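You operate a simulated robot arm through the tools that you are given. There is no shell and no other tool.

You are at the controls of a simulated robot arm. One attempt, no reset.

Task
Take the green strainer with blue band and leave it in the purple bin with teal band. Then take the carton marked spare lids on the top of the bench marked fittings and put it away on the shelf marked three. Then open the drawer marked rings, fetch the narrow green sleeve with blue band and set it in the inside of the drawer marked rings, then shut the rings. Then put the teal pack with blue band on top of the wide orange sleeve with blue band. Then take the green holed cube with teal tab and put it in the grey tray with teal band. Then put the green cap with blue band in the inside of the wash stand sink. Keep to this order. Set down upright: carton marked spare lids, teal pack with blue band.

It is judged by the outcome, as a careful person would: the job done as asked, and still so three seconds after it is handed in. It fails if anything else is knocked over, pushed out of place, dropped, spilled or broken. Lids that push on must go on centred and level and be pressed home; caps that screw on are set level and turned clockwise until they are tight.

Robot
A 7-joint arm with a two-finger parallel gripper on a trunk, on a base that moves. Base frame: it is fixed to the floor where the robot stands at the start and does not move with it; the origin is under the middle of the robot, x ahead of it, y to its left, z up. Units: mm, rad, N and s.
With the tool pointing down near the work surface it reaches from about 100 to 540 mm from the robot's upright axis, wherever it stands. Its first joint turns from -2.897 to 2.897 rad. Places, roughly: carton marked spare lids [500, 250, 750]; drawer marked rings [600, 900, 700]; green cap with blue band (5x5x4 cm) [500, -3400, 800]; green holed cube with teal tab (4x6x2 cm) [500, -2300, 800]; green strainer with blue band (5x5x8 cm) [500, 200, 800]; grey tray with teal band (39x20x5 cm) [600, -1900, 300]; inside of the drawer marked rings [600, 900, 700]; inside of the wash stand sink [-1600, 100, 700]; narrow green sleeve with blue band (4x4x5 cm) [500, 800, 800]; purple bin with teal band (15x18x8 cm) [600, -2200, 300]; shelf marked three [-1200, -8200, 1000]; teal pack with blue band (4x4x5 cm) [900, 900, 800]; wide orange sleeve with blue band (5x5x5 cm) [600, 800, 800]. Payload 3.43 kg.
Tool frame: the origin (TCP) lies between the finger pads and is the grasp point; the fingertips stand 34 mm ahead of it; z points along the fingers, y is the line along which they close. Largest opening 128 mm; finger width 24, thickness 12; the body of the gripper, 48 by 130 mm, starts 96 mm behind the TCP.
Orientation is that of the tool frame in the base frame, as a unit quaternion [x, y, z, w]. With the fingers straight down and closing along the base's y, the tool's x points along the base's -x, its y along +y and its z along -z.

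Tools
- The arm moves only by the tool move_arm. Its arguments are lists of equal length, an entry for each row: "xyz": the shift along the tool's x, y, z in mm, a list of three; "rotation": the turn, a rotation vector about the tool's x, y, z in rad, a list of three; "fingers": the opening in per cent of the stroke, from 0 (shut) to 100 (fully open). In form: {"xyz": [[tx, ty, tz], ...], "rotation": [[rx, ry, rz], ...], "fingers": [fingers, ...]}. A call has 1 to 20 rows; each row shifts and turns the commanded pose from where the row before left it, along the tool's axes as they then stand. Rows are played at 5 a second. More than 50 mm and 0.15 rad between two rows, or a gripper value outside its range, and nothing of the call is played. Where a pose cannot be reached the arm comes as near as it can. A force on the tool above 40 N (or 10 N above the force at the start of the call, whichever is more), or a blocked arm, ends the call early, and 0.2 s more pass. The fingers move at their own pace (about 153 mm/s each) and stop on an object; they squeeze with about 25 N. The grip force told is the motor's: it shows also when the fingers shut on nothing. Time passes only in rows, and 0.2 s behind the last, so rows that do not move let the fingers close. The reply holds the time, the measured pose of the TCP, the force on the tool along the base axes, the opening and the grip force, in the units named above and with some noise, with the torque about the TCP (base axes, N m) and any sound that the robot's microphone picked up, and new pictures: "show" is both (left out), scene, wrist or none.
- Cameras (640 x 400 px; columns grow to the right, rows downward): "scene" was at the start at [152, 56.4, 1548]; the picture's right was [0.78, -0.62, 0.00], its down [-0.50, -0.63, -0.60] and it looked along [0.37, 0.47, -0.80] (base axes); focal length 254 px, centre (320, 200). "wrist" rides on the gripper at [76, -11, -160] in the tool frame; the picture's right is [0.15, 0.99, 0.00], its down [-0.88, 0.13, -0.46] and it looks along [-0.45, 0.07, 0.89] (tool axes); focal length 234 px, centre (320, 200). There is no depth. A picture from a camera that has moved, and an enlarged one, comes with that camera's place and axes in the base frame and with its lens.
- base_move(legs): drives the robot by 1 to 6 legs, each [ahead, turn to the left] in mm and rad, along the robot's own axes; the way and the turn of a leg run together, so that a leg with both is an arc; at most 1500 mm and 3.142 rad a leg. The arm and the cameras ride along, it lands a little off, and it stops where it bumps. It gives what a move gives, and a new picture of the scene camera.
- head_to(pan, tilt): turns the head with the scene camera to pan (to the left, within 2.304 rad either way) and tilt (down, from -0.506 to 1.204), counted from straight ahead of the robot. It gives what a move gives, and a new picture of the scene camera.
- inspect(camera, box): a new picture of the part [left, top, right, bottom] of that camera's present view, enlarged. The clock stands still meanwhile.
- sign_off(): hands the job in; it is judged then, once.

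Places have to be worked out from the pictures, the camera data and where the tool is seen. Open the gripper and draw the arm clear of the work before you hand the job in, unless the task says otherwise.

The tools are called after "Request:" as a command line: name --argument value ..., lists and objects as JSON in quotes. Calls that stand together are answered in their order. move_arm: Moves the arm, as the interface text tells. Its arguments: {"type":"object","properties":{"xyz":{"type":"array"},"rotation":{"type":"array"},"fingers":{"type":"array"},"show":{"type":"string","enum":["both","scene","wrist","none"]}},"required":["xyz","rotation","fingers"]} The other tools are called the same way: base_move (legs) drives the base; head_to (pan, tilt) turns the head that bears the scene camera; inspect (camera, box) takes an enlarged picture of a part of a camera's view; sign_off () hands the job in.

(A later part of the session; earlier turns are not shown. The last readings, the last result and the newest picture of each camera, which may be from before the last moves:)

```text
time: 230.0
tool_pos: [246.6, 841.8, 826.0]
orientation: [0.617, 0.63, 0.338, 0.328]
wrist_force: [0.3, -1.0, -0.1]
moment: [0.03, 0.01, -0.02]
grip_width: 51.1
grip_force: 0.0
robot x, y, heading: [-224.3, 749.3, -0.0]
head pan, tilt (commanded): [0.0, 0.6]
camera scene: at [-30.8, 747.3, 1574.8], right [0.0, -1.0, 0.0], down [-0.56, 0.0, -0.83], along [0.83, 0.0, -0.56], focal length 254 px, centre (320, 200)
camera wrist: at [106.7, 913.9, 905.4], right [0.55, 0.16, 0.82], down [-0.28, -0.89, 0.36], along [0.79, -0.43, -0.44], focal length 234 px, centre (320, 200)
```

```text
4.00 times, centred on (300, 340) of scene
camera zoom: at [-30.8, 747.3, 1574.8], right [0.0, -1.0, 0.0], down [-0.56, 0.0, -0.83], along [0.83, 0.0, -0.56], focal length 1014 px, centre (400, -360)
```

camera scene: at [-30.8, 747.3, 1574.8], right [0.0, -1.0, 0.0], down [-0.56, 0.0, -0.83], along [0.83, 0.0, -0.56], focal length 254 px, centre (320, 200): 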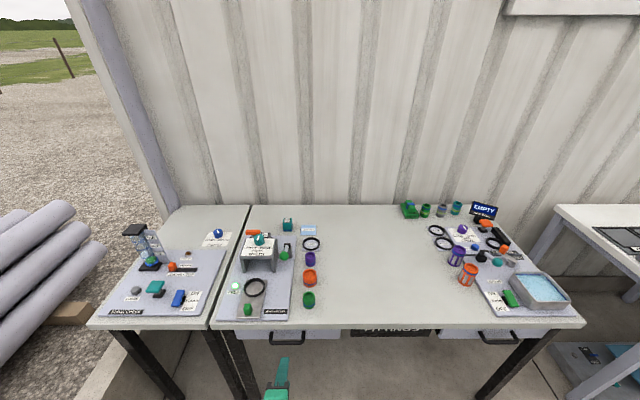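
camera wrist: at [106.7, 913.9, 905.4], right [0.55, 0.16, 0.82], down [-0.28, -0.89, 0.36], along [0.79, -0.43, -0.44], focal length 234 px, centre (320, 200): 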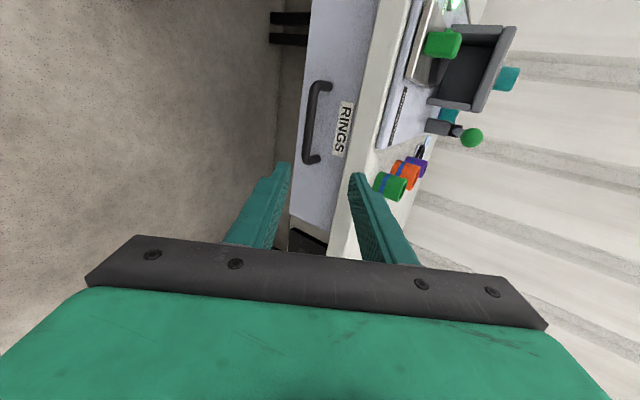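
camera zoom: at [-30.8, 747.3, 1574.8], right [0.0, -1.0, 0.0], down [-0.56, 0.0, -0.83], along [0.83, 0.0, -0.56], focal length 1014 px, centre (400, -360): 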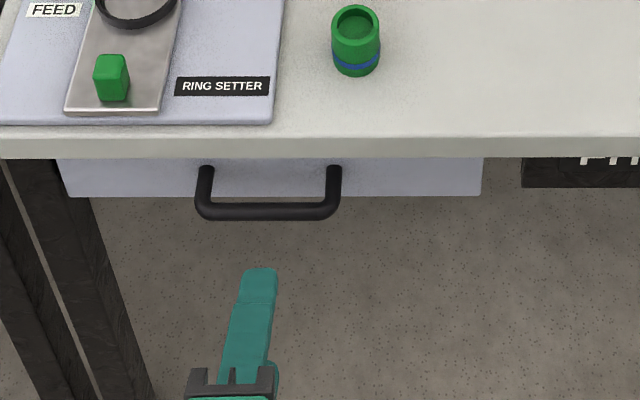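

Triangulated: handle bar axis at (396, 860, 706), drawer front at x≈435. I lower the tool to pre-grasp height and centre it on y=860 while still back from the bench.

Request:
move_arm --xyz '[[8.5, -33, 22.4], [8.5, -33, 22.4], [0, 0, 0]]' --rotation '[[0, 0, 0], [0, 0, 0], [0, 0, 0]]' --fingers '[27, 27, 27]' --show "wrist"

Request:
base_move --legs '[[85, 0]]'

Request:
inspect --camera "wrist" --box '[200, 20, 440, 220]'

Request:
inspect --camera "scene" --box '[200, 280, 400, 400]'

```text
time: 230.8
tool_pos: [244.8, 859.2, 748.8]
orientation: [0.617, 0.631, 0.337, 0.328]
wrist_force: [0.2, -0.4, 0.3]
moment: [0.01, -0.02, 0.05]
grip_width: 34.7
grip_force: 0.0
robot x, y, heading: [-224.3, 748.4, -0.001]
head pan, tilt (commanded): [0.0, 0.6]
camera wrist: at [105.3, 931.1, 828.0], right [0.55, 0.16, 0.82], down [-0.29, -0.89, 0.36], along [0.79, -0.43, -0.44], focal length 234 px, centre (320, 200)
```

wrist: 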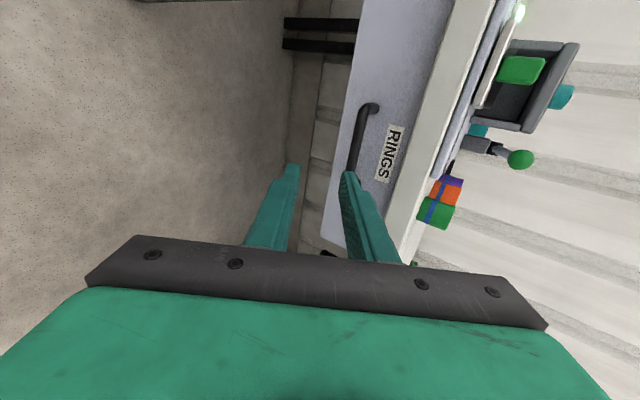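

```text
time: 231.9
tool_pos: [329.4, 858.2, 749.1]
orientation: [0.617, 0.631, 0.338, 0.327]
wrist_force: [-0.3, 0.2, -0.4]
moment: [0.0, 0.01, -0.01]
grip_width: 34.7
grip_force: 0.1
robot x, y, heading: [-139.1, 751.2, -0.002]
head pan, tilt (commanded): [0.0, 0.6]
camera scene: at [53.8, 747.2, 1574.8], right [0.0, -1.0, 0.0], down [-0.56, 0.0, -0.83], along [0.83, 0.0, -0.56], focal length 254 px, centre (320, 200)
```

scene: 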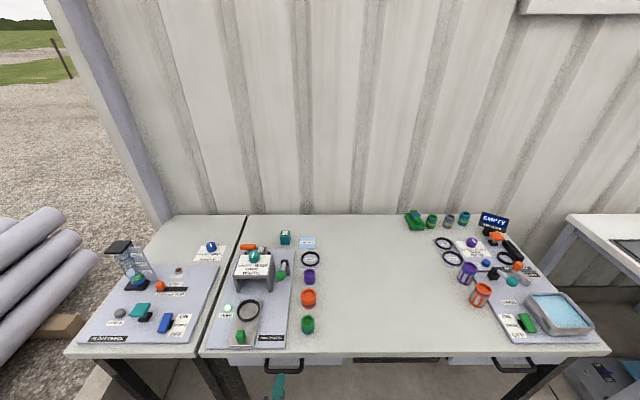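

```text
2.00 times, centred on (320, 120) of wrist
camera zoom: at [190.1, 930.8, 828.3], right [0.55, 0.16, 0.82], down [-0.29, -0.89, 0.36], along [0.79, -0.43, -0.44], focal length 468 px, centre (320, 360)
```

zoom: 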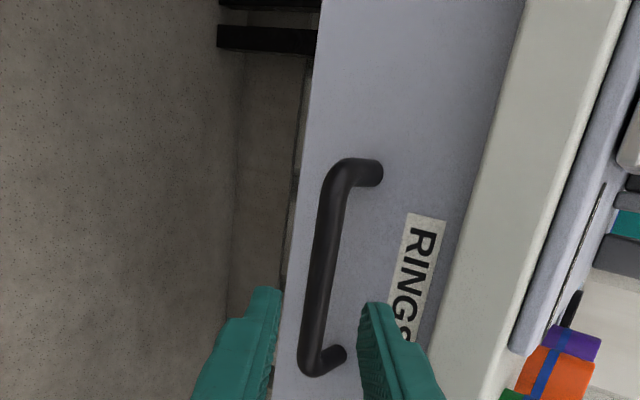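

```text
3.20 times, centred on (300, 340) of scene
camera zoom: at [53.8, 747.2, 1574.8], right [0.0, -1.0, 0.0], down [-0.56, 0.0, -0.83], along [0.83, 0.0, -0.56], focal length 811 px, centre (384, -248)
```

zoom: 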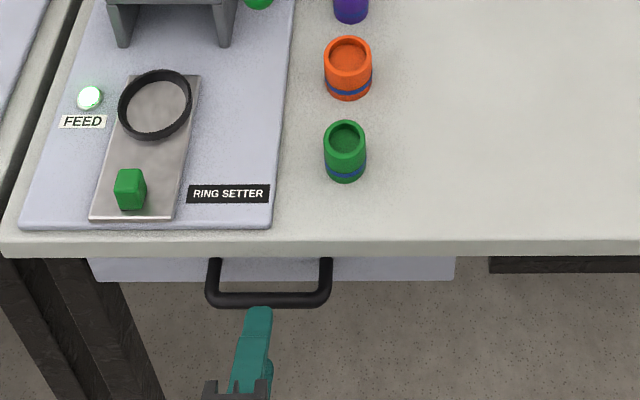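

The bar lies straight ahead along the tool axis (79 mm away, 1 mm off). I advance 67 mm along the tool axis.

Request:
move_arm --xyz '[[0, 1, 33], [0, 0, 32]]' --rotation '[[0, 0, 0], [0, 0, 0]]' --fingers '[27, 27]' --show "wrist"

Request:
inspect --camera "wrist" --box '[220, 60, 420, 240]'

```text
time: 232.5
tool_pos: [383.9, 860.6, 714.0]
orientation: [0.617, 0.631, 0.338, 0.327]
wrist_force: [0.3, -0.7, -0.1]
moment: [-0.02, 0.0, 0.04]
grip_width: 34.6
grip_force: 0.2
robot x, y, heading: [-138.1, 747.2, 0.001]
head pan, tilt (commanded): [0.0, 0.6]
camera wrist: at [244.0, 932.0, 794.4], right [0.55, 0.15, 0.82], down [-0.29, -0.89, 0.36], along [0.79, -0.43, -0.44], focal length 234 px, centre (320, 200)
```

wrist: 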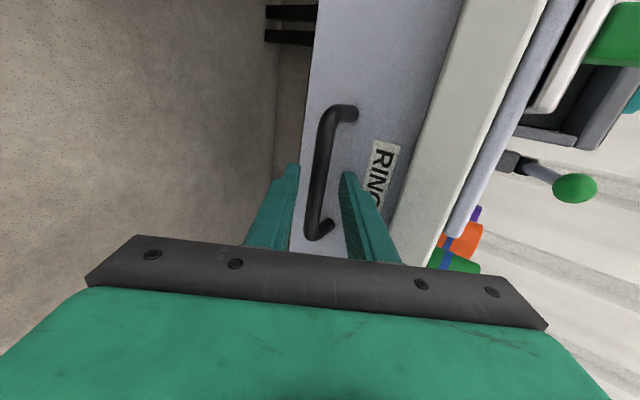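

```text
2.22 times, centred on (320, 150) of wrist
camera zoom: at [244.0, 932.0, 794.4], right [0.55, 0.15, 0.82], down [-0.29, -0.89, 0.36], along [0.79, -0.43, -0.44], focal length 520 px, centre (320, 311)
```

zoom: 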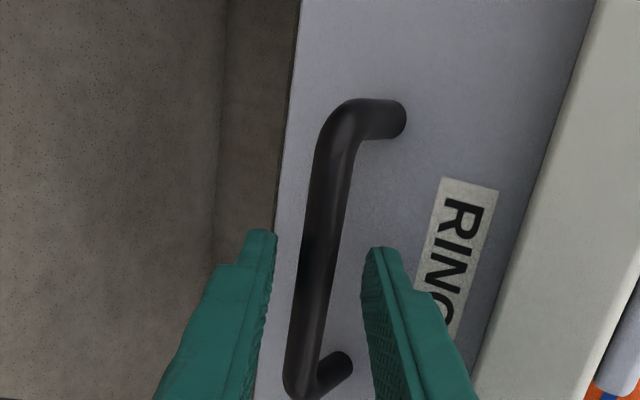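

The bar runs between the two fingers. I close the grip on it.

Request:
move_arm --xyz '[[0, 0, 0], [0, 0, 0], [0, 0, 0], [0, 0, 0]]' --rotation '[[0, 0, 0], [0, 0, 0], [0, 0, 0], [0, 0, 0]]' --fingers '[10, 0, 0, 0]' --show "wrist"

```text
time: 233.5
tool_pos: [382.9, 859.3, 713.7]
orientation: [0.618, 0.631, 0.337, 0.327]
wrist_force: [-7.1, 0.8, -19.3]
moment: [0.94, 0.38, -0.59]
grip_width: 13.8
grip_force: 45.0
robot x, y, heading: [-138.7, 748.7, 0.003]
head pan, tilt (commanded): [0.0, 0.6]
camera wrist: at [243.7, 932.1, 793.7], right [0.55, 0.16, 0.82], down [-0.28, -0.89, 0.36], along [0.78, -0.43, -0.45], focal length 234 px, centre (320, 200)
```

wrist: 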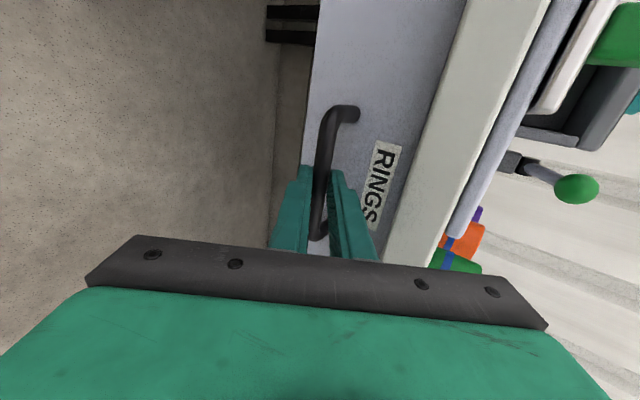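

Gripped the bar (13.8 mm). I test-pull it 20 mm outward with the arm and watch the forces.

Request:
move_arm --xyz '[[0, -7, -8.3], [0, -5.6, -8.3], [0, -5.6, -8.3]]' --rotation '[[0, 0, 0], [0, 0, 0], [0, 0, 0]]' --fingers '[0, 0, 0]'

```text
time: 234.3
tool_pos: [352.7, 858.7, 713.9]
orientation: [0.618, 0.63, 0.338, 0.327]
wrist_force: [1.3, 9.9, -14.3]
moment: [0.61, 0.27, -0.98]
grip_width: 13.8
grip_force: 44.7
robot x, y, heading: [-142.2, 748.0, 0.002]
head pan, tilt (commanded): [0.0, 0.6]
camera scene: at [54.2, 747.5, 1574.8], right [0.0, -1.0, 0.0], down [-0.57, 0.0, -0.82], along [0.82, 0.0, -0.57], focal length 254 px, centre (320, 200)
camera wrist: at [213.7, 931.7, 793.3], right [0.55, 0.15, 0.82], down [-0.29, -0.89, 0.36], along [0.79, -0.43, -0.44], focal length 234 px, centre (320, 200)
```

scene: 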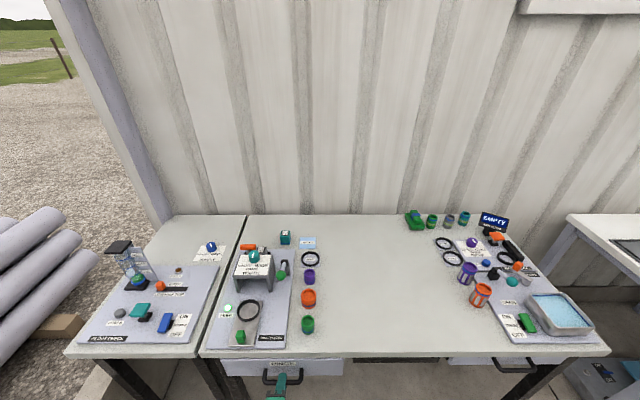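
wrist: 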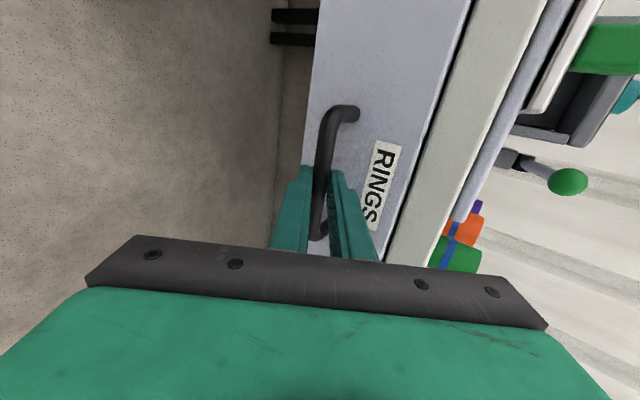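

The drawer slides freely. I relieve the vertical preload a little and pull the rest by reversing the base 150 mm.

Request:
move_arm --xyz '[[0, -2.5, 1.7]]' --rotation '[[0, 0, 0]]' --fingers '[0]' --show "none"

Request:
base_move --legs '[[-150, 0]]'

Request:
inspect --camera "wrist" --box '[0, 0, 640, 400]'

```text
time: 234.7
tool_pos: [353.4, 859.2, 713.4]
orientation: [0.617, 0.629, 0.34, 0.329]
wrist_force: [-1.5, 6.2, 17.4]
moment: [0.57, -0.18, -1.01]
grip_width: 13.6
grip_force: 44.6
robot x, y, heading: [-141.3, 751.7, 0.001]
head pan, tilt (commanded): [0.0, 0.6]
```

```text
time: 235.8
tool_pos: [274.6, 859.7, 714.5]
orientation: [0.618, 0.627, 0.341, 0.329]
wrist_force: [-0.6, -1.1, -2.1]
moment: [0.9, 0.02, -0.35]
grip_width: 13.6
grip_force: 45.4
robot x, y, heading: [-219.3, 747.7, -0.003]
head pan, tilt (commanded): [0.0, 0.6]
stopped in leg 1: the force on the tool passed its limit at 41 N (the readings are from after the stop); the commanded pose is now the measured one
camera scene: at [-25.5, 747.5, 1574.8], right [0.0, -1.0, 0.0], down [-0.56, 0.0, -0.83], along [0.83, 0.0, -0.56], focal length 254 px, centre (320, 200)
```

scene: 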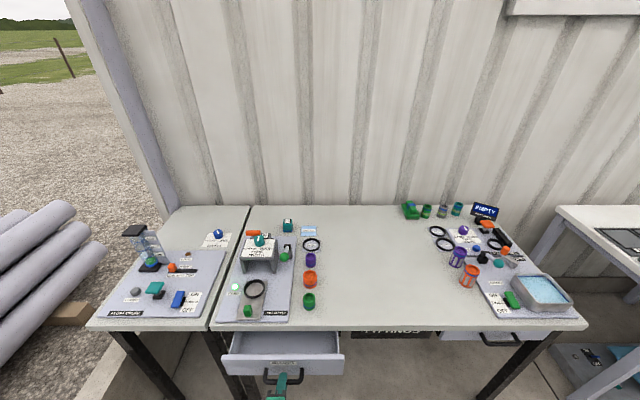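

```text
1.00 times, centred on (320, 200) of wrist (not enlarged: the box is as wide or as high as the picture)
camera zoom: at [135.3, 931.5, 792.5], right [0.54, 0.15, 0.83], down [-0.29, -0.89, 0.35], along [0.79, -0.43, -0.44], focal length 234 px, centre (320, 200)
```

zoom: 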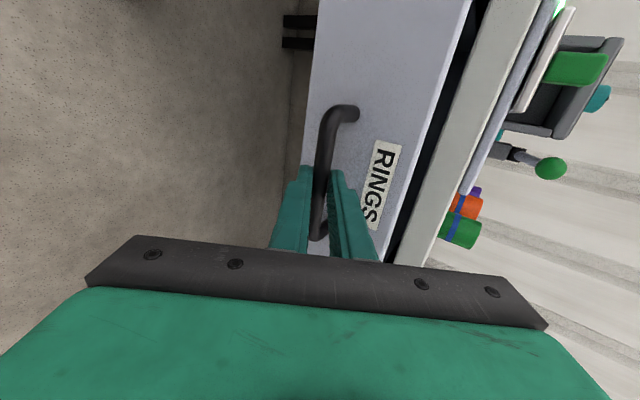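

The drawer is out ~110 mm; a 41 N force peak stopped the pull. I try a gentle further pull of 60 mm.

Request:
base_move --legs '[[-60, 0]]'

Request:
inspect --camera "scene" --box '[180, 280, 400, 400]'

```text
time: 236.8
tool_pos: [213.8, 859.1, 712.2]
orientation: [0.618, 0.629, 0.339, 0.329]
wrist_force: [1.5, 5.0, -2.2]
moment: [0.92, 0.0, -0.44]
grip_width: 13.7
grip_force: 45.2
robot x, y, heading: [-282.9, 750.5, 0.001]
head pan, tilt (commanded): [0.0, 0.6]
camera scene: at [-86.7, 747.4, 1574.8], right [0.0, -1.0, 0.0], down [-0.56, 0.0, -0.83], along [0.83, 0.0, -0.56], focal length 254 px, centre (320, 200)
```

scene: 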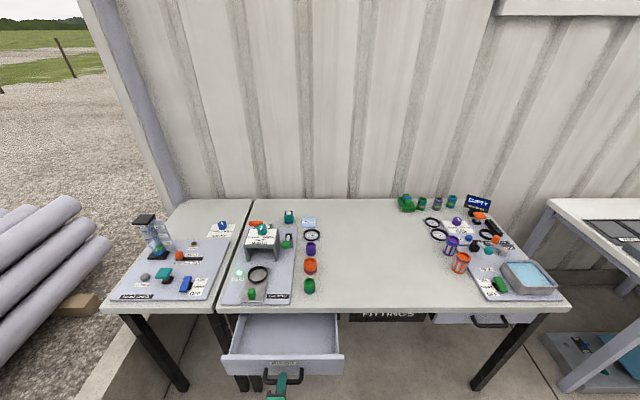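

```text
2.91 times, centred on (290, 340) of scene
camera zoom: at [-86.7, 747.4, 1574.8], right [0.0, -1.0, 0.0], down [-0.56, 0.0, -0.83], along [0.83, 0.0, -0.56], focal length 738 px, centre (407, -207)
```

zoom: 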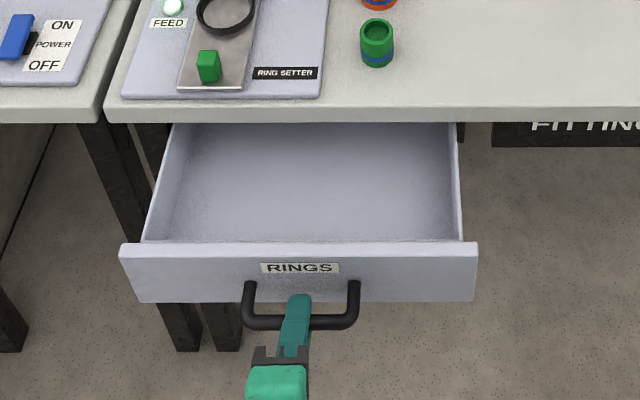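

The drawer is open about 170 mm and empty. I open the fingers modestly and slide back off the bar along the tool axis.

Request:
move_arm --xyz '[[0, 0, 0], [0, 0, 0], [0, 0, -20], [0, 0, -20], [0, 0, 0]]' --rotation '[[0, 0, 0], [0, 0, 0], [0, 0, 0], [0, 0, 0], [0, 0, 0]]' --fingers '[27, 27, 27, 27, 27]' --show "wrist"

```text
time: 238.0
tool_pos: [179.4, 858.4, 735.4]
orientation: [0.618, 0.628, 0.34, 0.329]
wrist_force: [-0.7, -0.1, -0.4]
moment: [0.03, 0.01, 0.0]
grip_width: 34.6
grip_force: 0.0
robot x, y, heading: [-279.2, 751.6, 0.0]
head pan, tilt (commanded): [0.0, 0.6]
camera wrist: at [39.9, 931.0, 815.3], right [0.54, 0.15, 0.83], down [-0.29, -0.89, 0.35], along [0.79, -0.43, -0.44], focal length 234 px, centre (320, 200)
```

wrist: 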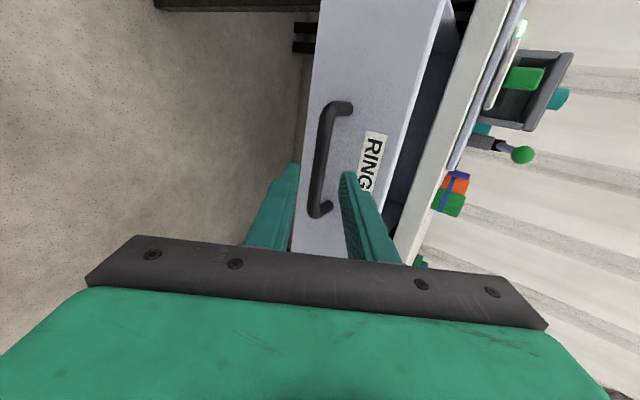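

The fingers are clear of the bar. I raise the tool and then untilt it to point straight down for picking the sleeve.

Request:
move_arm --xyz '[[0, 33, -22], [0, 33, -22], [0, 33, -22], [0, 0, 0], [0, 0, 0], [0, 0, 0], [0, 0, 0], [0, 0, 0], [0, 0, 0], [0, 0, 0]]' --rotation '[[0, 0, 0], [0, 0, 0], [0, 0, 0], [0.14, 0, 0], [0.14, 0, 0], [0.14, 0, 0], [0.14, 0, 0], [0.14, 0, 0], [0.14, 0, 0], [0.14, 0, 0]]' --fingers '[40, 40, 40, 40, 40, 40, 40, 40, 40, 40]'

```text
time: 240.2
tool_pos: [177.5, 860.1, 849.8]
orientation: [0.694, 0.72, 0.024, 0.013]
wrist_force: [-0.9, -0.1, 0.0]
moment: [0.02, -0.02, 0.02]
grip_width: 51.3
grip_force: 0.1
out of reach, approached as far as the arm can: row 7
robot x, y, heading: [-282.3, 751.7, -0.006]
head pan, tilt (commanded): [0.0, 0.6]
camera scene: at [-86.8, 747.3, 1574.8], right [0.0, -1.0, 0.0], down [-0.56, 0.0, -0.83], along [0.83, 0.0, -0.56], focal length 254 px, centre (320, 200)
camera wrist: at [157.9, 931.3, 1009.6], right [0.98, 0.18, 0.06], down [0.14, -0.88, 0.45], along [0.13, -0.43, -0.89], focal length 234 px, centre (320, 200)
```

scene: 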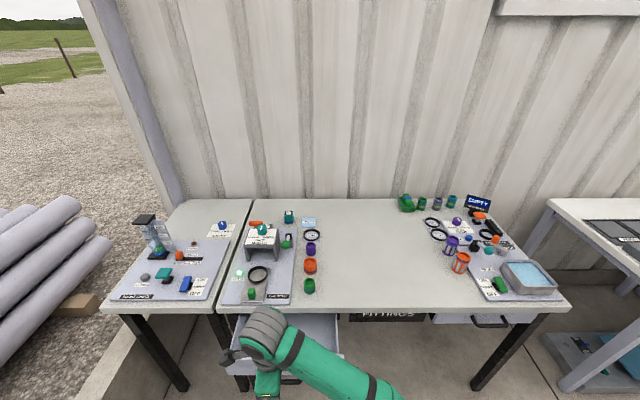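
wrist: 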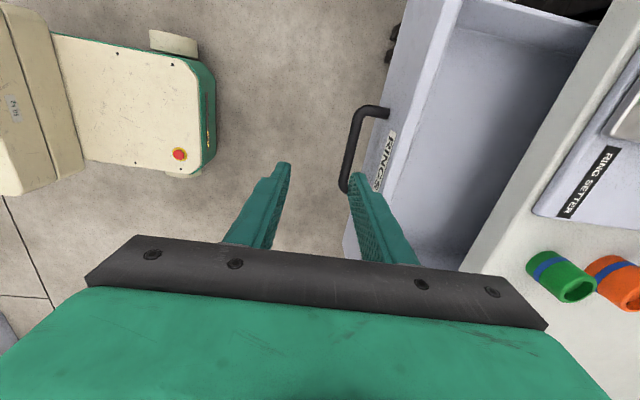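

Nearly vertical. I correct the residual tilt, raise to z≈970, and shift over to the sleeve's y (≈785).

Request:
move_arm --xyz '[[0, 0, -40], [0, 0, -40], [0, 0, -40], [-38, 0, 0], [-38, 0, 0]]' --rotation '[[0.052, -0.0166, 0], [0, 0, 0], [0, 0, 0], [0, 0, 0], [0, 0, 0]]' --fingers '[42, 42, 42, 42, 42]' --show "none"

Request:
base_move --legs '[[225, 0]]'

Request:
inspect --camera "wrist" --box '[0, 0, 640, 400]'

```text
time: 241.4
tool_pos: [179.1, 782.2, 970.0]
orientation: [0.694, 0.72, 0.001, 0.002]
wrist_force: [0.1, 0.7, -0.1]
moment: [-0.02, 0.0, -0.01]
grip_width: 53.6
grip_force: 0.1
robot x, y, heading: [-280.6, 747.5, 0.004]
head pan, tilt (commanded): [0.0, 0.6]
```

```text
time: 243.1
tool_pos: [407.7, 779.0, 970.1]
orientation: [0.695, 0.719, 0.001, 0.002]
wrist_force: [-0.2, 0.6, -0.2]
moment: [-0.05, -0.02, 0.01]
grip_width: 53.7
grip_force: 0.1
robot x, y, heading: [-50.5, 746.4, -0.006]
head pan, tilt (commanded): [0.0, 0.6]
camera scene: at [142.0, 746.1, 1574.8], right [0.0, -1.0, 0.0], down [-0.56, 0.0, -0.83], along [0.83, 0.0, -0.56], focal length 254 px, centre (320, 200)
```

scene: 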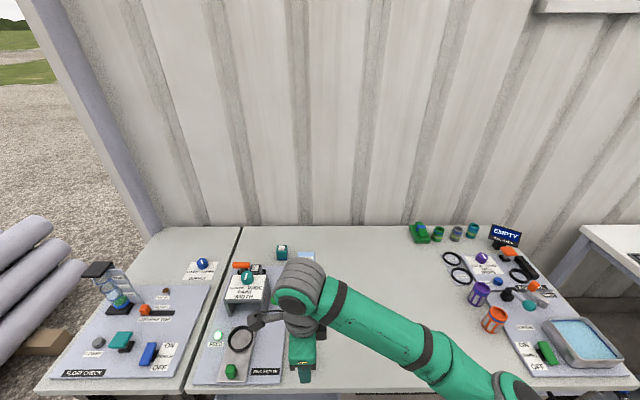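

```text
1.00 times, centred on (320, 200) of wrist (not enlarged: the box is as wide or as high as the picture)
camera zoom: at [394.7, 854.7, 1129.8], right [0.98, 0.18, 0.0], down [0.16, -0.88, 0.46], along [0.08, -0.45, -0.89], focal length 234 px, centre (320, 200)
```

zoom: 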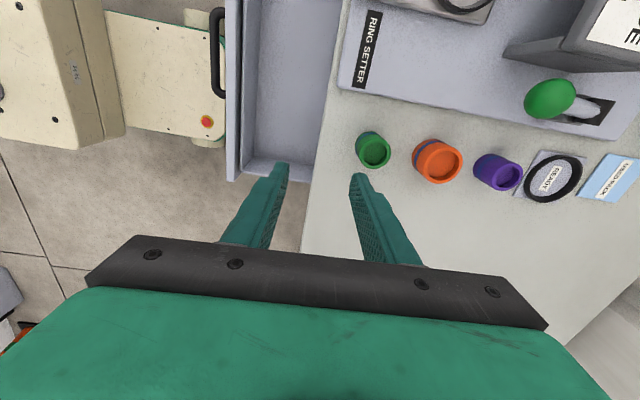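

I zoom in on the green sleeve in the wrist view.

Request:
inspect --camera "wrist" --box '[300, 90, 540, 230]'

```text
2.67 times, centred on (420, 160) of wrist
camera zoom: at [394.7, 854.7, 1129.8], right [0.98, 0.18, 0.0], down [0.16, -0.88, 0.46], along [0.08, -0.45, -0.89], focal length 624 px, centre (53, 307)
```

zoom: 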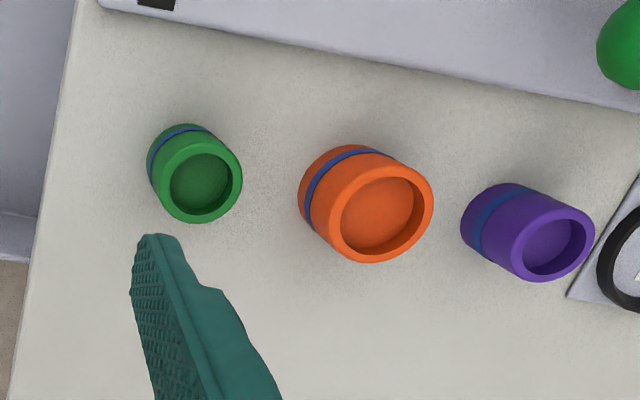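

Green sleeve's rim centre is at about (477.5, 787.5, 842). I move above it with the fingers at 59 mm.

Request:
move_arm --xyz '[[1.9, 23.4, 23.3], [1.9, 23.4, 23.3], [1.9, 23.4, 23.3], [0, 0, 0]]' --rotation '[[0, 0, 0], [0, 0, 0], [0, 0, 0], [0, 0, 0]]' --fingers '[46, 46, 46, 46]' --show "wrist"

Request:
inspect --camera "wrist" --box '[220, 80, 420, 240]'

```text
time: 244.1
tool_pos: [477.1, 789.0, 901.9]
orientation: [0.696, 0.718, 0.001, 0.002]
wrist_force: [-0.5, 0.6, 0.0]
moment: [0.01, 0.01, -0.01]
grip_width: 58.7
grip_force: 0.0
robot x, y, heading: [-55.0, 751.0, -0.006]
head pan, tilt (commanded): [0.0, 0.6]
camera wrist: at [464.5, 864.0, 1062.0], right [0.98, 0.18, 0.0], down [0.16, -0.88, 0.46], along [0.08, -0.45, -0.89], focal length 234 px, centre (320, 200)
```

wrist: 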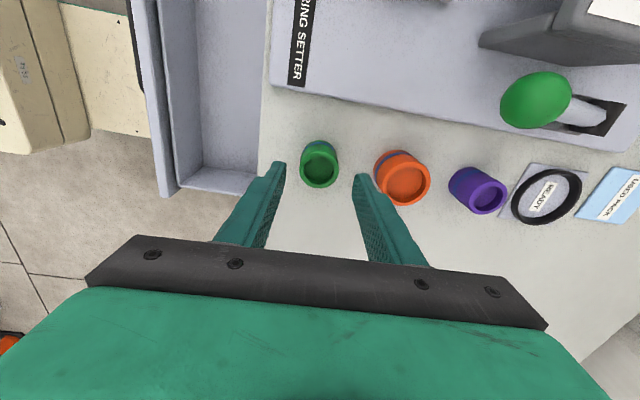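

```text
2.50 times, centred on (320, 160) of wrist
camera zoom: at [464.5, 864.0, 1062.0], right [0.98, 0.18, 0.0], down [0.16, -0.88, 0.46], along [0.08, -0.45, -0.89], focal length 585 px, centre (320, 300)
```

zoom: 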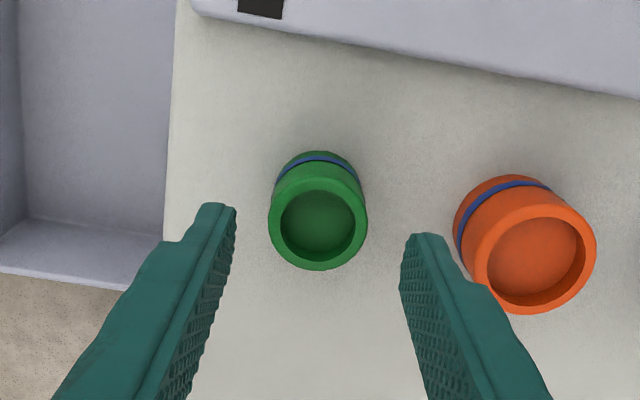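

Aligned within 2 mm. I descend to TCP z≈837 (tips ≈803, above the bench) and close.

Request:
move_arm --xyz '[[-1, 0.5, 32], [-1, 0, 33], [0, 0, 0], [0, 0, 0], [0, 0, 0]]' --rotation '[[0, 0, 0], [0, 0, 0], [0, 0, 0], [0, 0, 0], [0, 0, 0]]' --fingers '[46, 46, 15, 15, 15]' --show "wrist"

```text
time: 245.3
tool_pos: [478.9, 785.1, 834.2]
orientation: [0.697, 0.717, 0.001, 0.002]
wrist_force: [-1.1, -0.5, -0.5]
moment: [0.0, 0.01, 0.02]
grip_width: 38.8
grip_force: 25.5
robot x, y, heading: [-51.4, 747.6, -0.001]
head pan, tilt (commanded): [0.0, 0.6]
camera wrist: at [465.3, 862.1, 994.0], right [0.98, 0.18, 0.0], down [0.16, -0.88, 0.46], along [0.08, -0.45, -0.89], focal length 234 px, centre (320, 200)
```

wrist: 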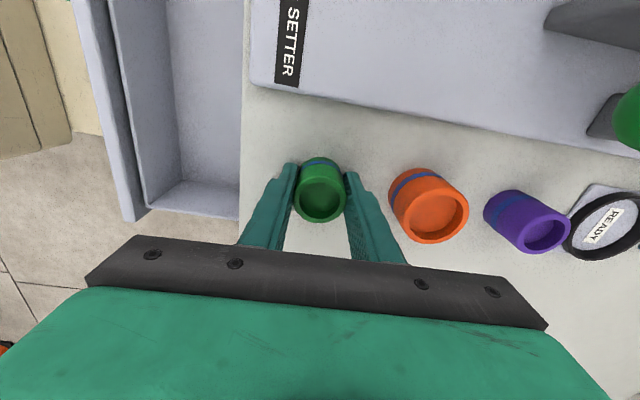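

Sleeve gripped (38.8 mm). I lift it 100 mm, then reverse the base 142 mm to bring it over the open drawer.

Request:
move_arm --xyz '[[0, 0, -35], [0, 0, -35], [0, 0, -30]]' --rotation '[[0, 0, 0], [0, 0, 0], [0, 0, 0]]' --fingers '[15, 15, 15]' --show "none"

Request:
base_move --legs '[[-142, 0]]'

Request:
inspect --camera "wrist" --box '[0, 0, 640, 400]'

```text
time: 246.1
tool_pos: [474.4, 784.3, 934.9]
orientation: [0.695, 0.719, 0.0, 0.0]
wrist_force: [0.5, -0.1, -0.7]
moment: [-0.02, -0.01, 0.04]
grip_width: 39.0
grip_force: 25.0
robot x, y, heading: [-49.1, 747.6, -0.002]
head pan, tilt (commanded): [0.0, 0.6]
```

```text
time: 247.4
tool_pos: [329.6, 786.3, 936.4]
orientation: [0.696, 0.718, 0.002, 0.002]
wrist_force: [0.4, 1.0, -0.4]
moment: [-0.03, 0.02, -0.01]
grip_width: 39.1
grip_force: 24.9
robot x, y, heading: [-196.5, 746.3, -0.005]
head pan, tilt (commanded): [0.0, 0.6]
camera scene: at [-3.1, 746.8, 1574.8], right [0.0, -1.0, 0.0], down [-0.56, 0.0, -0.83], along [0.83, 0.0, -0.56], focal length 254 px, centre (320, 200)
```

scene: 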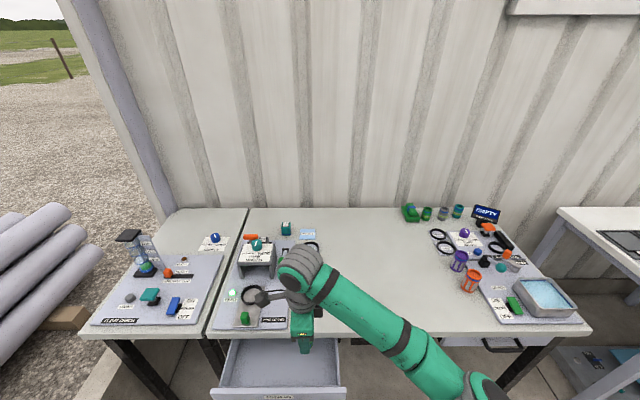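

```text
1.00 times, centred on (320, 200) of wrist (not enlarged: the box is as wide or as high as the picture)
camera zoom: at [317.1, 861.2, 1094.4], right [0.98, 0.18, 0.0], down [0.16, -0.88, 0.46], along [0.08, -0.45, -0.89], focal length 234 px, centre (320, 200)
```

zoom: 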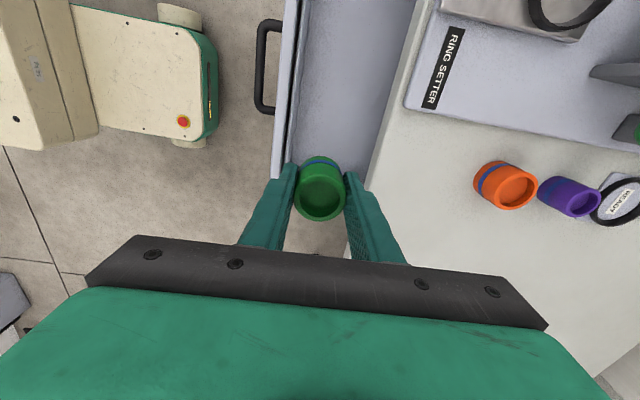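

The sleeve is over the drawer (TCP (330, 786)). To avoid the front panel and bench edge when opening, I yaw the tool back so the fingers open along y.

Request:
move_arm --xyz '[[0, 0, 0], [0, 0, 0], [0, 0, 0], [0, 0, 0], [0, 0, 0], [0, 0, 0], [0, 0, 0], [0, 0, 0], [0, 0, 0], [0, 0, 0], [0, 0, 0]]' --rotation '[[0, 0, -0.14], [0, 0, -0.14], [0, 0, -0.14], [0, 0, -0.14], [0, 0, -0.14], [0, 0, -0.14], [0, 0, -0.14], [0, 0, -0.14], [0, 0, -0.14], [0, 0, -0.14], [0, 0, -0.14]]' --fingers '[15, 15, 15, 15, 15, 15, 15, 15, 15, 15, 15]'

```text
time: 249.8
tool_pos: [328.4, 785.9, 935.2]
orientation: [-0.003, 1.0, 0.0, 0.002]
wrist_force: [1.0, 0.5, -0.2]
moment: [-0.01, 0.03, -0.01]
grip_width: 38.7
grip_force: 25.1
robot x, y, heading: [-196.0, 749.6, 0.001]
head pan, tilt (commanded): [0.0, 0.6]
camera scene: at [-3.1, 746.8, 1574.8], right [0.0, -1.0, 0.0], down [-0.56, 0.0, -0.83], along [0.83, 0.0, -0.56], focal length 254 px, centre (320, 200)
camera wrist: at [254.1, 774.3, 1094.2], right [-0.15, 0.99, 0.0], down [0.88, 0.13, 0.46], along [0.45, 0.07, -0.89], focal length 234 px, centre (320, 200)
```

scene: 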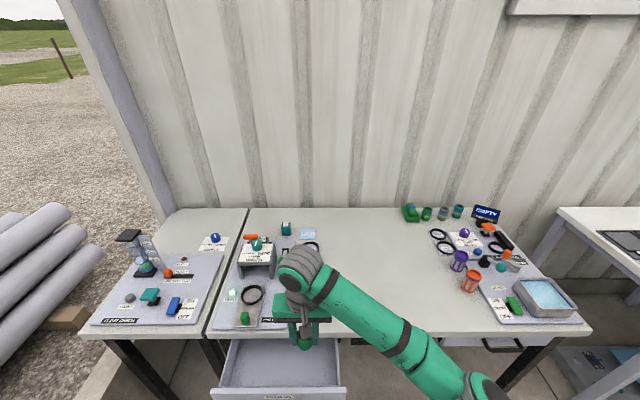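
wrist: 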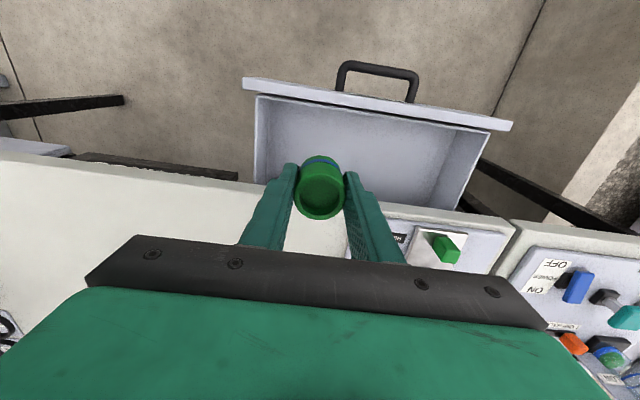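

The drawer interior spans x≈288–410, y≈706–1021. I move 16 mm forward and lower the sleeve into the drawer.

Request:
move_arm --xyz '[[-16, 0, 20], [0, 0, 45], [0, 0, 45], [0, 0, 45], [0, 0, 40]]' --rotation '[[0, 0, 0], [0, 0, 0], [0, 0, 0], [0, 0, 0], [0, 0, 0]]' --fingers '[15, 15, 15, 15, 15]'

```text
time: 251.0
tool_pos: [344.0, 783.8, 739.9]
orientation: [-0.002, 1.0, 0.0, 0.003]
wrist_force: [-0.4, 0.6, -0.3]
moment: [0.01, 0.04, -0.02]
grip_width: 38.7
grip_force: 25.4
robot x, y, heading: [-196.6, 746.3, -0.007]
head pan, tilt (commanded): [0.0, 0.6]
camera scene: at [-3.1, 746.6, 1574.8], right [0.0, -1.0, 0.0], down [-0.56, 0.0, -0.83], along [0.83, 0.0, -0.56], focal length 254 px, centre (320, 200)
camera wrist: at [268.6, 772.8, 898.8], right [-0.15, 0.99, 0.0], down [0.88, 0.13, 0.46], along [0.45, 0.07, -0.89], focal length 234 px, centre (320, 200)
```

scene: 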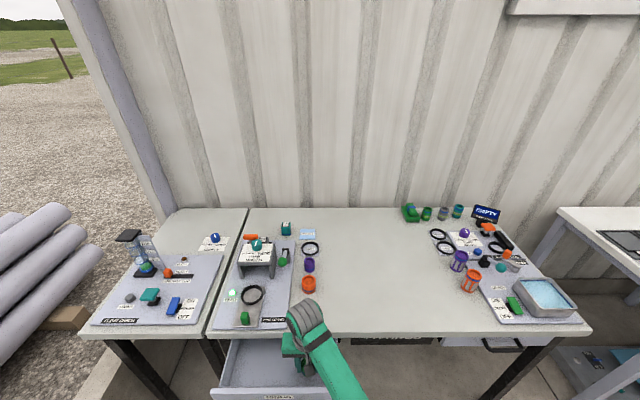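
wrist: 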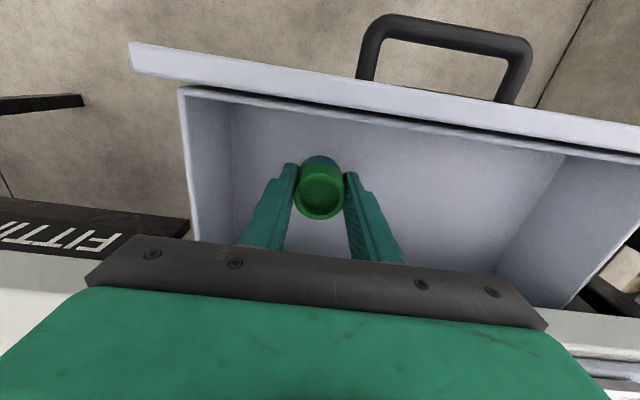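

The sleeve is inside the drawer, its bottom near z≈698. I lower further in small steps until it touches.

Request:
move_arm --xyz '[[0, 0, 15], [0, 0, 8], [0, 0, 4], [0, 0, 4], [0, 0, 3], [0, 0, 3]]' --rotation '[[0, 0, 0], [0, 0, 0], [0, 0, 0], [0, 0, 0], [0, 0, 0], [0, 0, 0]]' --fingers '[15, 15, 15, 15, 15, 15]' --show "wrist"

```text
time: 252.3
tool_pos: [346.3, 785.5, 710.1]
orientation: [-0.002, 1.0, 0.001, 0.005]
wrist_force: [-1.2, 0.5, 16.0]
moment: [-0.54, 0.03, 0.06]
grip_width: 38.8
grip_force: 25.6
robot x, y, heading: [-198.7, 748.2, -0.002]
head pan, tilt (commanded): [0.0, 0.6]
stopped in row 6: the force on the tool passed its limit at 47 N (the readings are from after the stop); the commanded pose is now the measured one
camera wrist: at [271.0, 773.6, 867.5], right [-0.15, 0.99, 0.0], down [0.88, 0.13, 0.47], along [0.46, 0.07, -0.89], focal length 234 px, centre (320, 200)
```

wrist: 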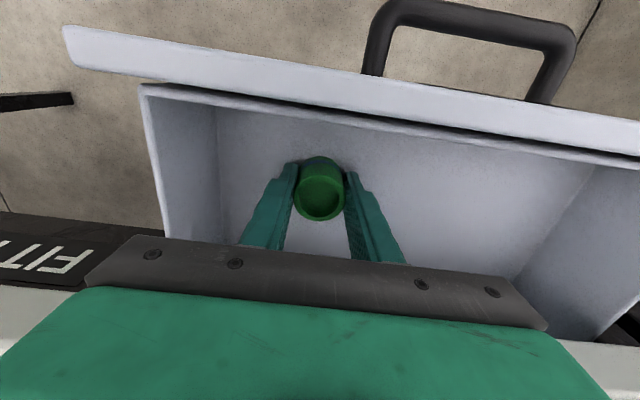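

Contact with the drawer floor. I relieve 1 mm and open the fingers, then rise.

Request:
move_arm --xyz '[[0, 0, -1], [0, 0, 0], [0, 0, 0], [0, 0, 0]]' --rotation '[[0, 0, 0], [0, 0, 0], [0, 0, 0], [0, 0, 0]]' --fingers '[20, 35, 48, 48]' --show "wrist"

Request:
move_arm --xyz '[[0, 0, -30], [0, 0, -45], [0, 0, -45], [0, 0, -45], [0, 0, -45]]' --rotation '[[0, 0, 0], [0, 0, 0], [0, 0, 0], [0, 0, 0], [0, 0, 0]]' --fingers '[48, 48, 48, 48, 48]'

```text
time: 253.3
tool_pos: [345.8, 785.2, 708.8]
orientation: [-0.002, 1.0, 0.0, 0.004]
wrist_force: [-0.2, 0.9, -0.1]
moment: [0.01, 0.0, 0.0]
grip_width: 61.6
grip_force: 0.2
robot x, y, heading: [-201.6, 751.1, -0.003]
head pan, tilt (commanded): [0.0, 0.6]
camera wrist: at [270.5, 774.0, 867.5], right [-0.15, 0.99, 0.0], down [0.88, 0.13, 0.46], along [0.46, 0.07, -0.89], focal length 234 px, centre (320, 200)
```

wrist: 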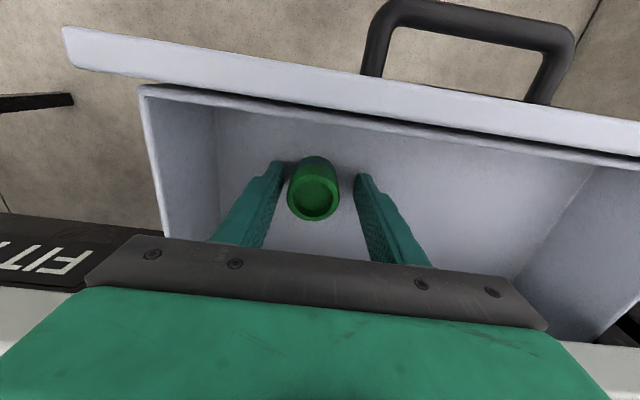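

```text
time: 254.5
tool_pos: [343.9, 781.8, 918.7]
orientation: [-0.002, 1.0, 0.001, 0.003]
wrist_force: [0.1, -0.2, 0.4]
moment: [0.01, -0.01, 0.01]
grip_width: 61.4
grip_force: 0.0
robot x, y, heading: [-197.3, 752.1, -0.002]
head pan, tilt (commanded): [0.0, 0.6]
camera scene: at [-3.2, 746.8, 1574.8], right [0.0, -1.0, 0.0], down [-0.56, 0.0, -0.83], along [0.83, 0.0, -0.56], focal length 254 px, centre (320, 200)
camera wrist: at [268.2, 770.4, 1078.6], right [-0.15, 0.99, 0.0], down [0.88, 0.13, 0.46], along [0.46, 0.07, -0.89], focal length 234 px, centre (320, 200)
```

scene: 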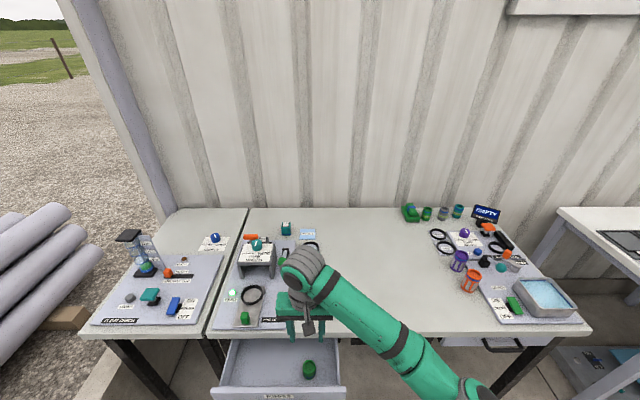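
wrist: 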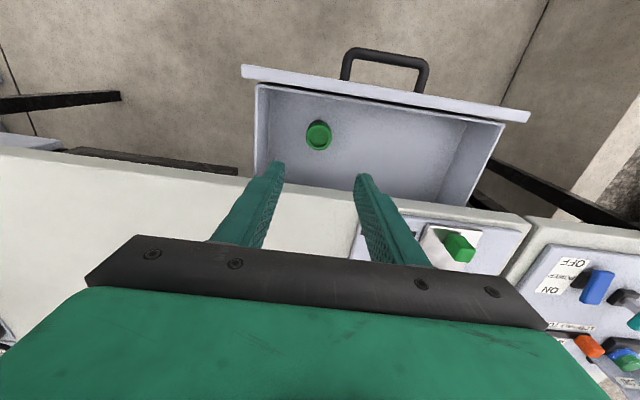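

The sleeve stands in the drawer. To shut it, I back away, close the fingers and bring them down in front of the handle's middle.

Request:
base_move --legs '[[-120, 0]]'

Request:
move_arm --xyz '[[25, 39, 0], [25, 39, 0], [0, 0, 40], [0, 0, 45], [0, 0, 45], [0, 0, 45], [0, 0, 20]]' --rotation '[[0, 0, 0], [0, 0, 0], [0, 0, 0], [0, 0, 0], [0, 0, 0], [0, 0, 0], [0, 0, 0]]' --fingers '[0, 0, 0, 0, 0, 0, 0]'

```text
time: 255.7
tool_pos: [221.2, 781.1, 920.4]
orientation: [-0.001, 1.0, 0.001, 0.005]
wrist_force: [-0.2, -0.5, -0.3]
moment: [0.03, 0.02, 0.0]
grip_width: 61.4
grip_force: 0.0
robot x, y, heading: [-322.9, 749.1, -0.005]
head pan, tilt (commanded): [0.0, 0.6]
camera scene: at [-125.4, 747.0, 1574.8], right [0.0, -1.0, 0.0], down [-0.56, 0.0, -0.83], along [0.83, 0.0, -0.56], focal length 254 px, centre (320, 200)
```

scene: 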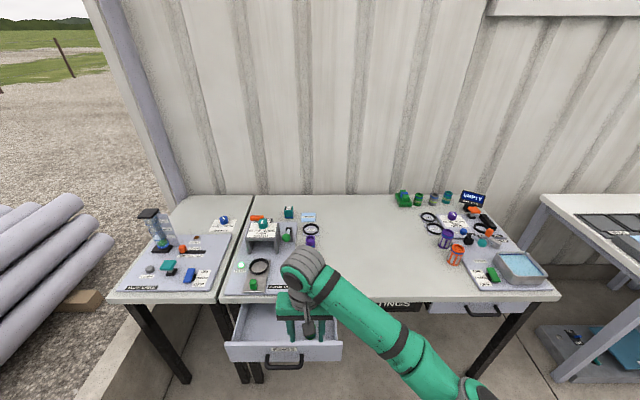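

```text
time: 257.3
tool_pos: [171.4, 858.4, 722.9]
orientation: [-0.001, 1.0, 0.0, 0.005]
wrist_force: [-0.5, 0.7, -0.1]
moment: [0.0, -0.02, 0.01]
grip_width: 0.2
grip_force: 25.2
robot x, y, heading: [-318.7, 748.8, -0.009]
head pan, tilt (commanded): [0.0, 0.6]
camera scene: at [-125.4, 747.0, 1574.8], right [0.0, -1.0, 0.0], down [-0.56, 0.0, -0.83], along [0.83, 0.0, -0.56], focal length 254 px, centre (320, 200)
camera wrist: at [96.5, 846.6, 881.6], right [-0.15, 0.99, 0.0], down [0.88, 0.13, 0.46], along [0.46, 0.07, -0.89], focal length 234 px, centre (320, 200)
```

scene: 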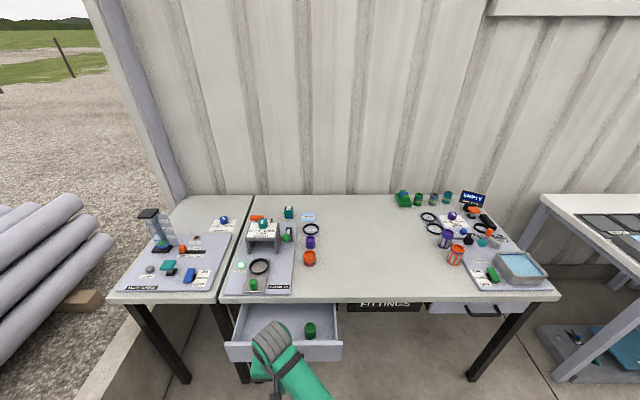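
wrist: 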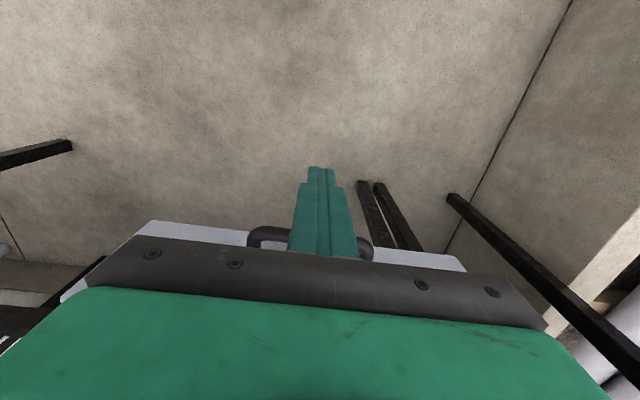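

The closed fingers stand in front of the handle's middle. I push by driving forward 150 mm first.

Request:
base_move --legs '[[75, 0], [75, 0]]'

```text
time: 259.0
tool_pos: [324.2, 859.7, 724.2]
orientation: [-0.001, 1.0, 0.001, 0.004]
wrist_force: [0.2, -0.1, 0.1]
moment: [0.04, 0.01, 0.0]
grip_width: 0.2
grip_force: 24.9
robot x, y, heading: [-166.3, 749.7, -0.006]
head pan, tilt (commanded): [0.0, 0.6]
camera scene: at [26.6, 746.6, 1574.8], right [0.0, -1.0, 0.0], down [-0.56, 0.0, -0.83], along [0.83, 0.0, -0.56], focal length 254 px, centre (320, 200)
```

scene: 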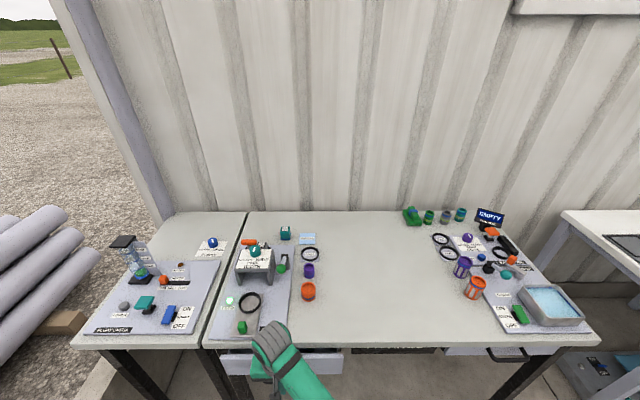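

The drawer is nearly shut. I push the last ~55 mm with the arm in small steps until it meets its stop.

Request:
move_arm --xyz '[[-10, 0, 0], [-10, 0, 0], [-10, 0, 0], [-10, 0, 0], [-6, 0, 0], [-4, 0, 0], [-3, 0, 0], [-3, 0, 0]]' --rotation '[[0, 0, 0], [0, 0, 0], [0, 0, 0], [0, 0, 0], [0, 0, 0], [0, 0, 0], [0, 0, 0], [0, 0, 0]]' --fingers '[0, 0, 0, 0, 0, 0, 0, 0]'

```text
time: 260.8
tool_pos: [377.5, 858.4, 722.3]
orientation: [-0.002, 1.0, 0.0, 0.002]
wrist_force: [-24.0, -7.4, 1.0]
moment: [-0.16, 0.49, -0.13]
grip_width: 0.1
grip_force: 25.1
robot x, y, heading: [-164.2, 749.9, -0.004]
head pan, tilt (commanded): [0.0, 0.6]
camera scene: at [25.7, 746.4, 1574.9], right [0.0, -1.0, 0.0], down [-0.56, 0.0, -0.83], along [0.83, 0.0, -0.56], focal length 254 px, centre (320, 200)
camera wrist: at [303.9, 846.4, 882.0], right [-0.15, 0.99, 0.0], down [0.88, 0.13, 0.46], along [0.45, 0.07, -0.89], focal length 234 px, centre (320, 200)
```

scene: 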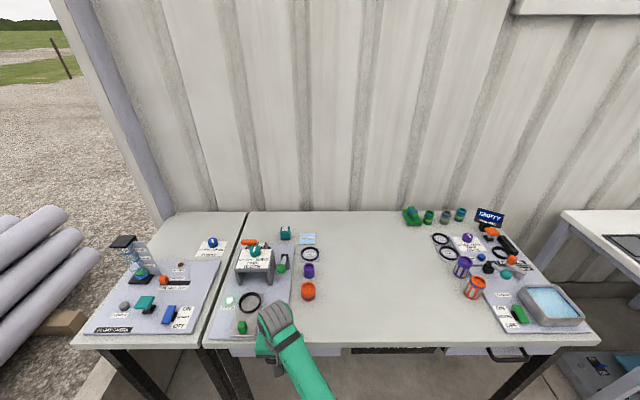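
wrist: 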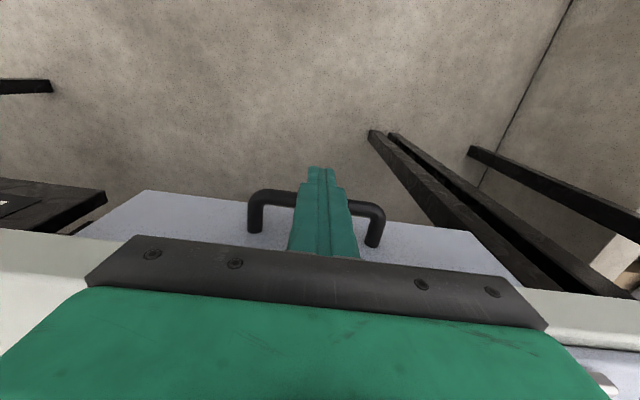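

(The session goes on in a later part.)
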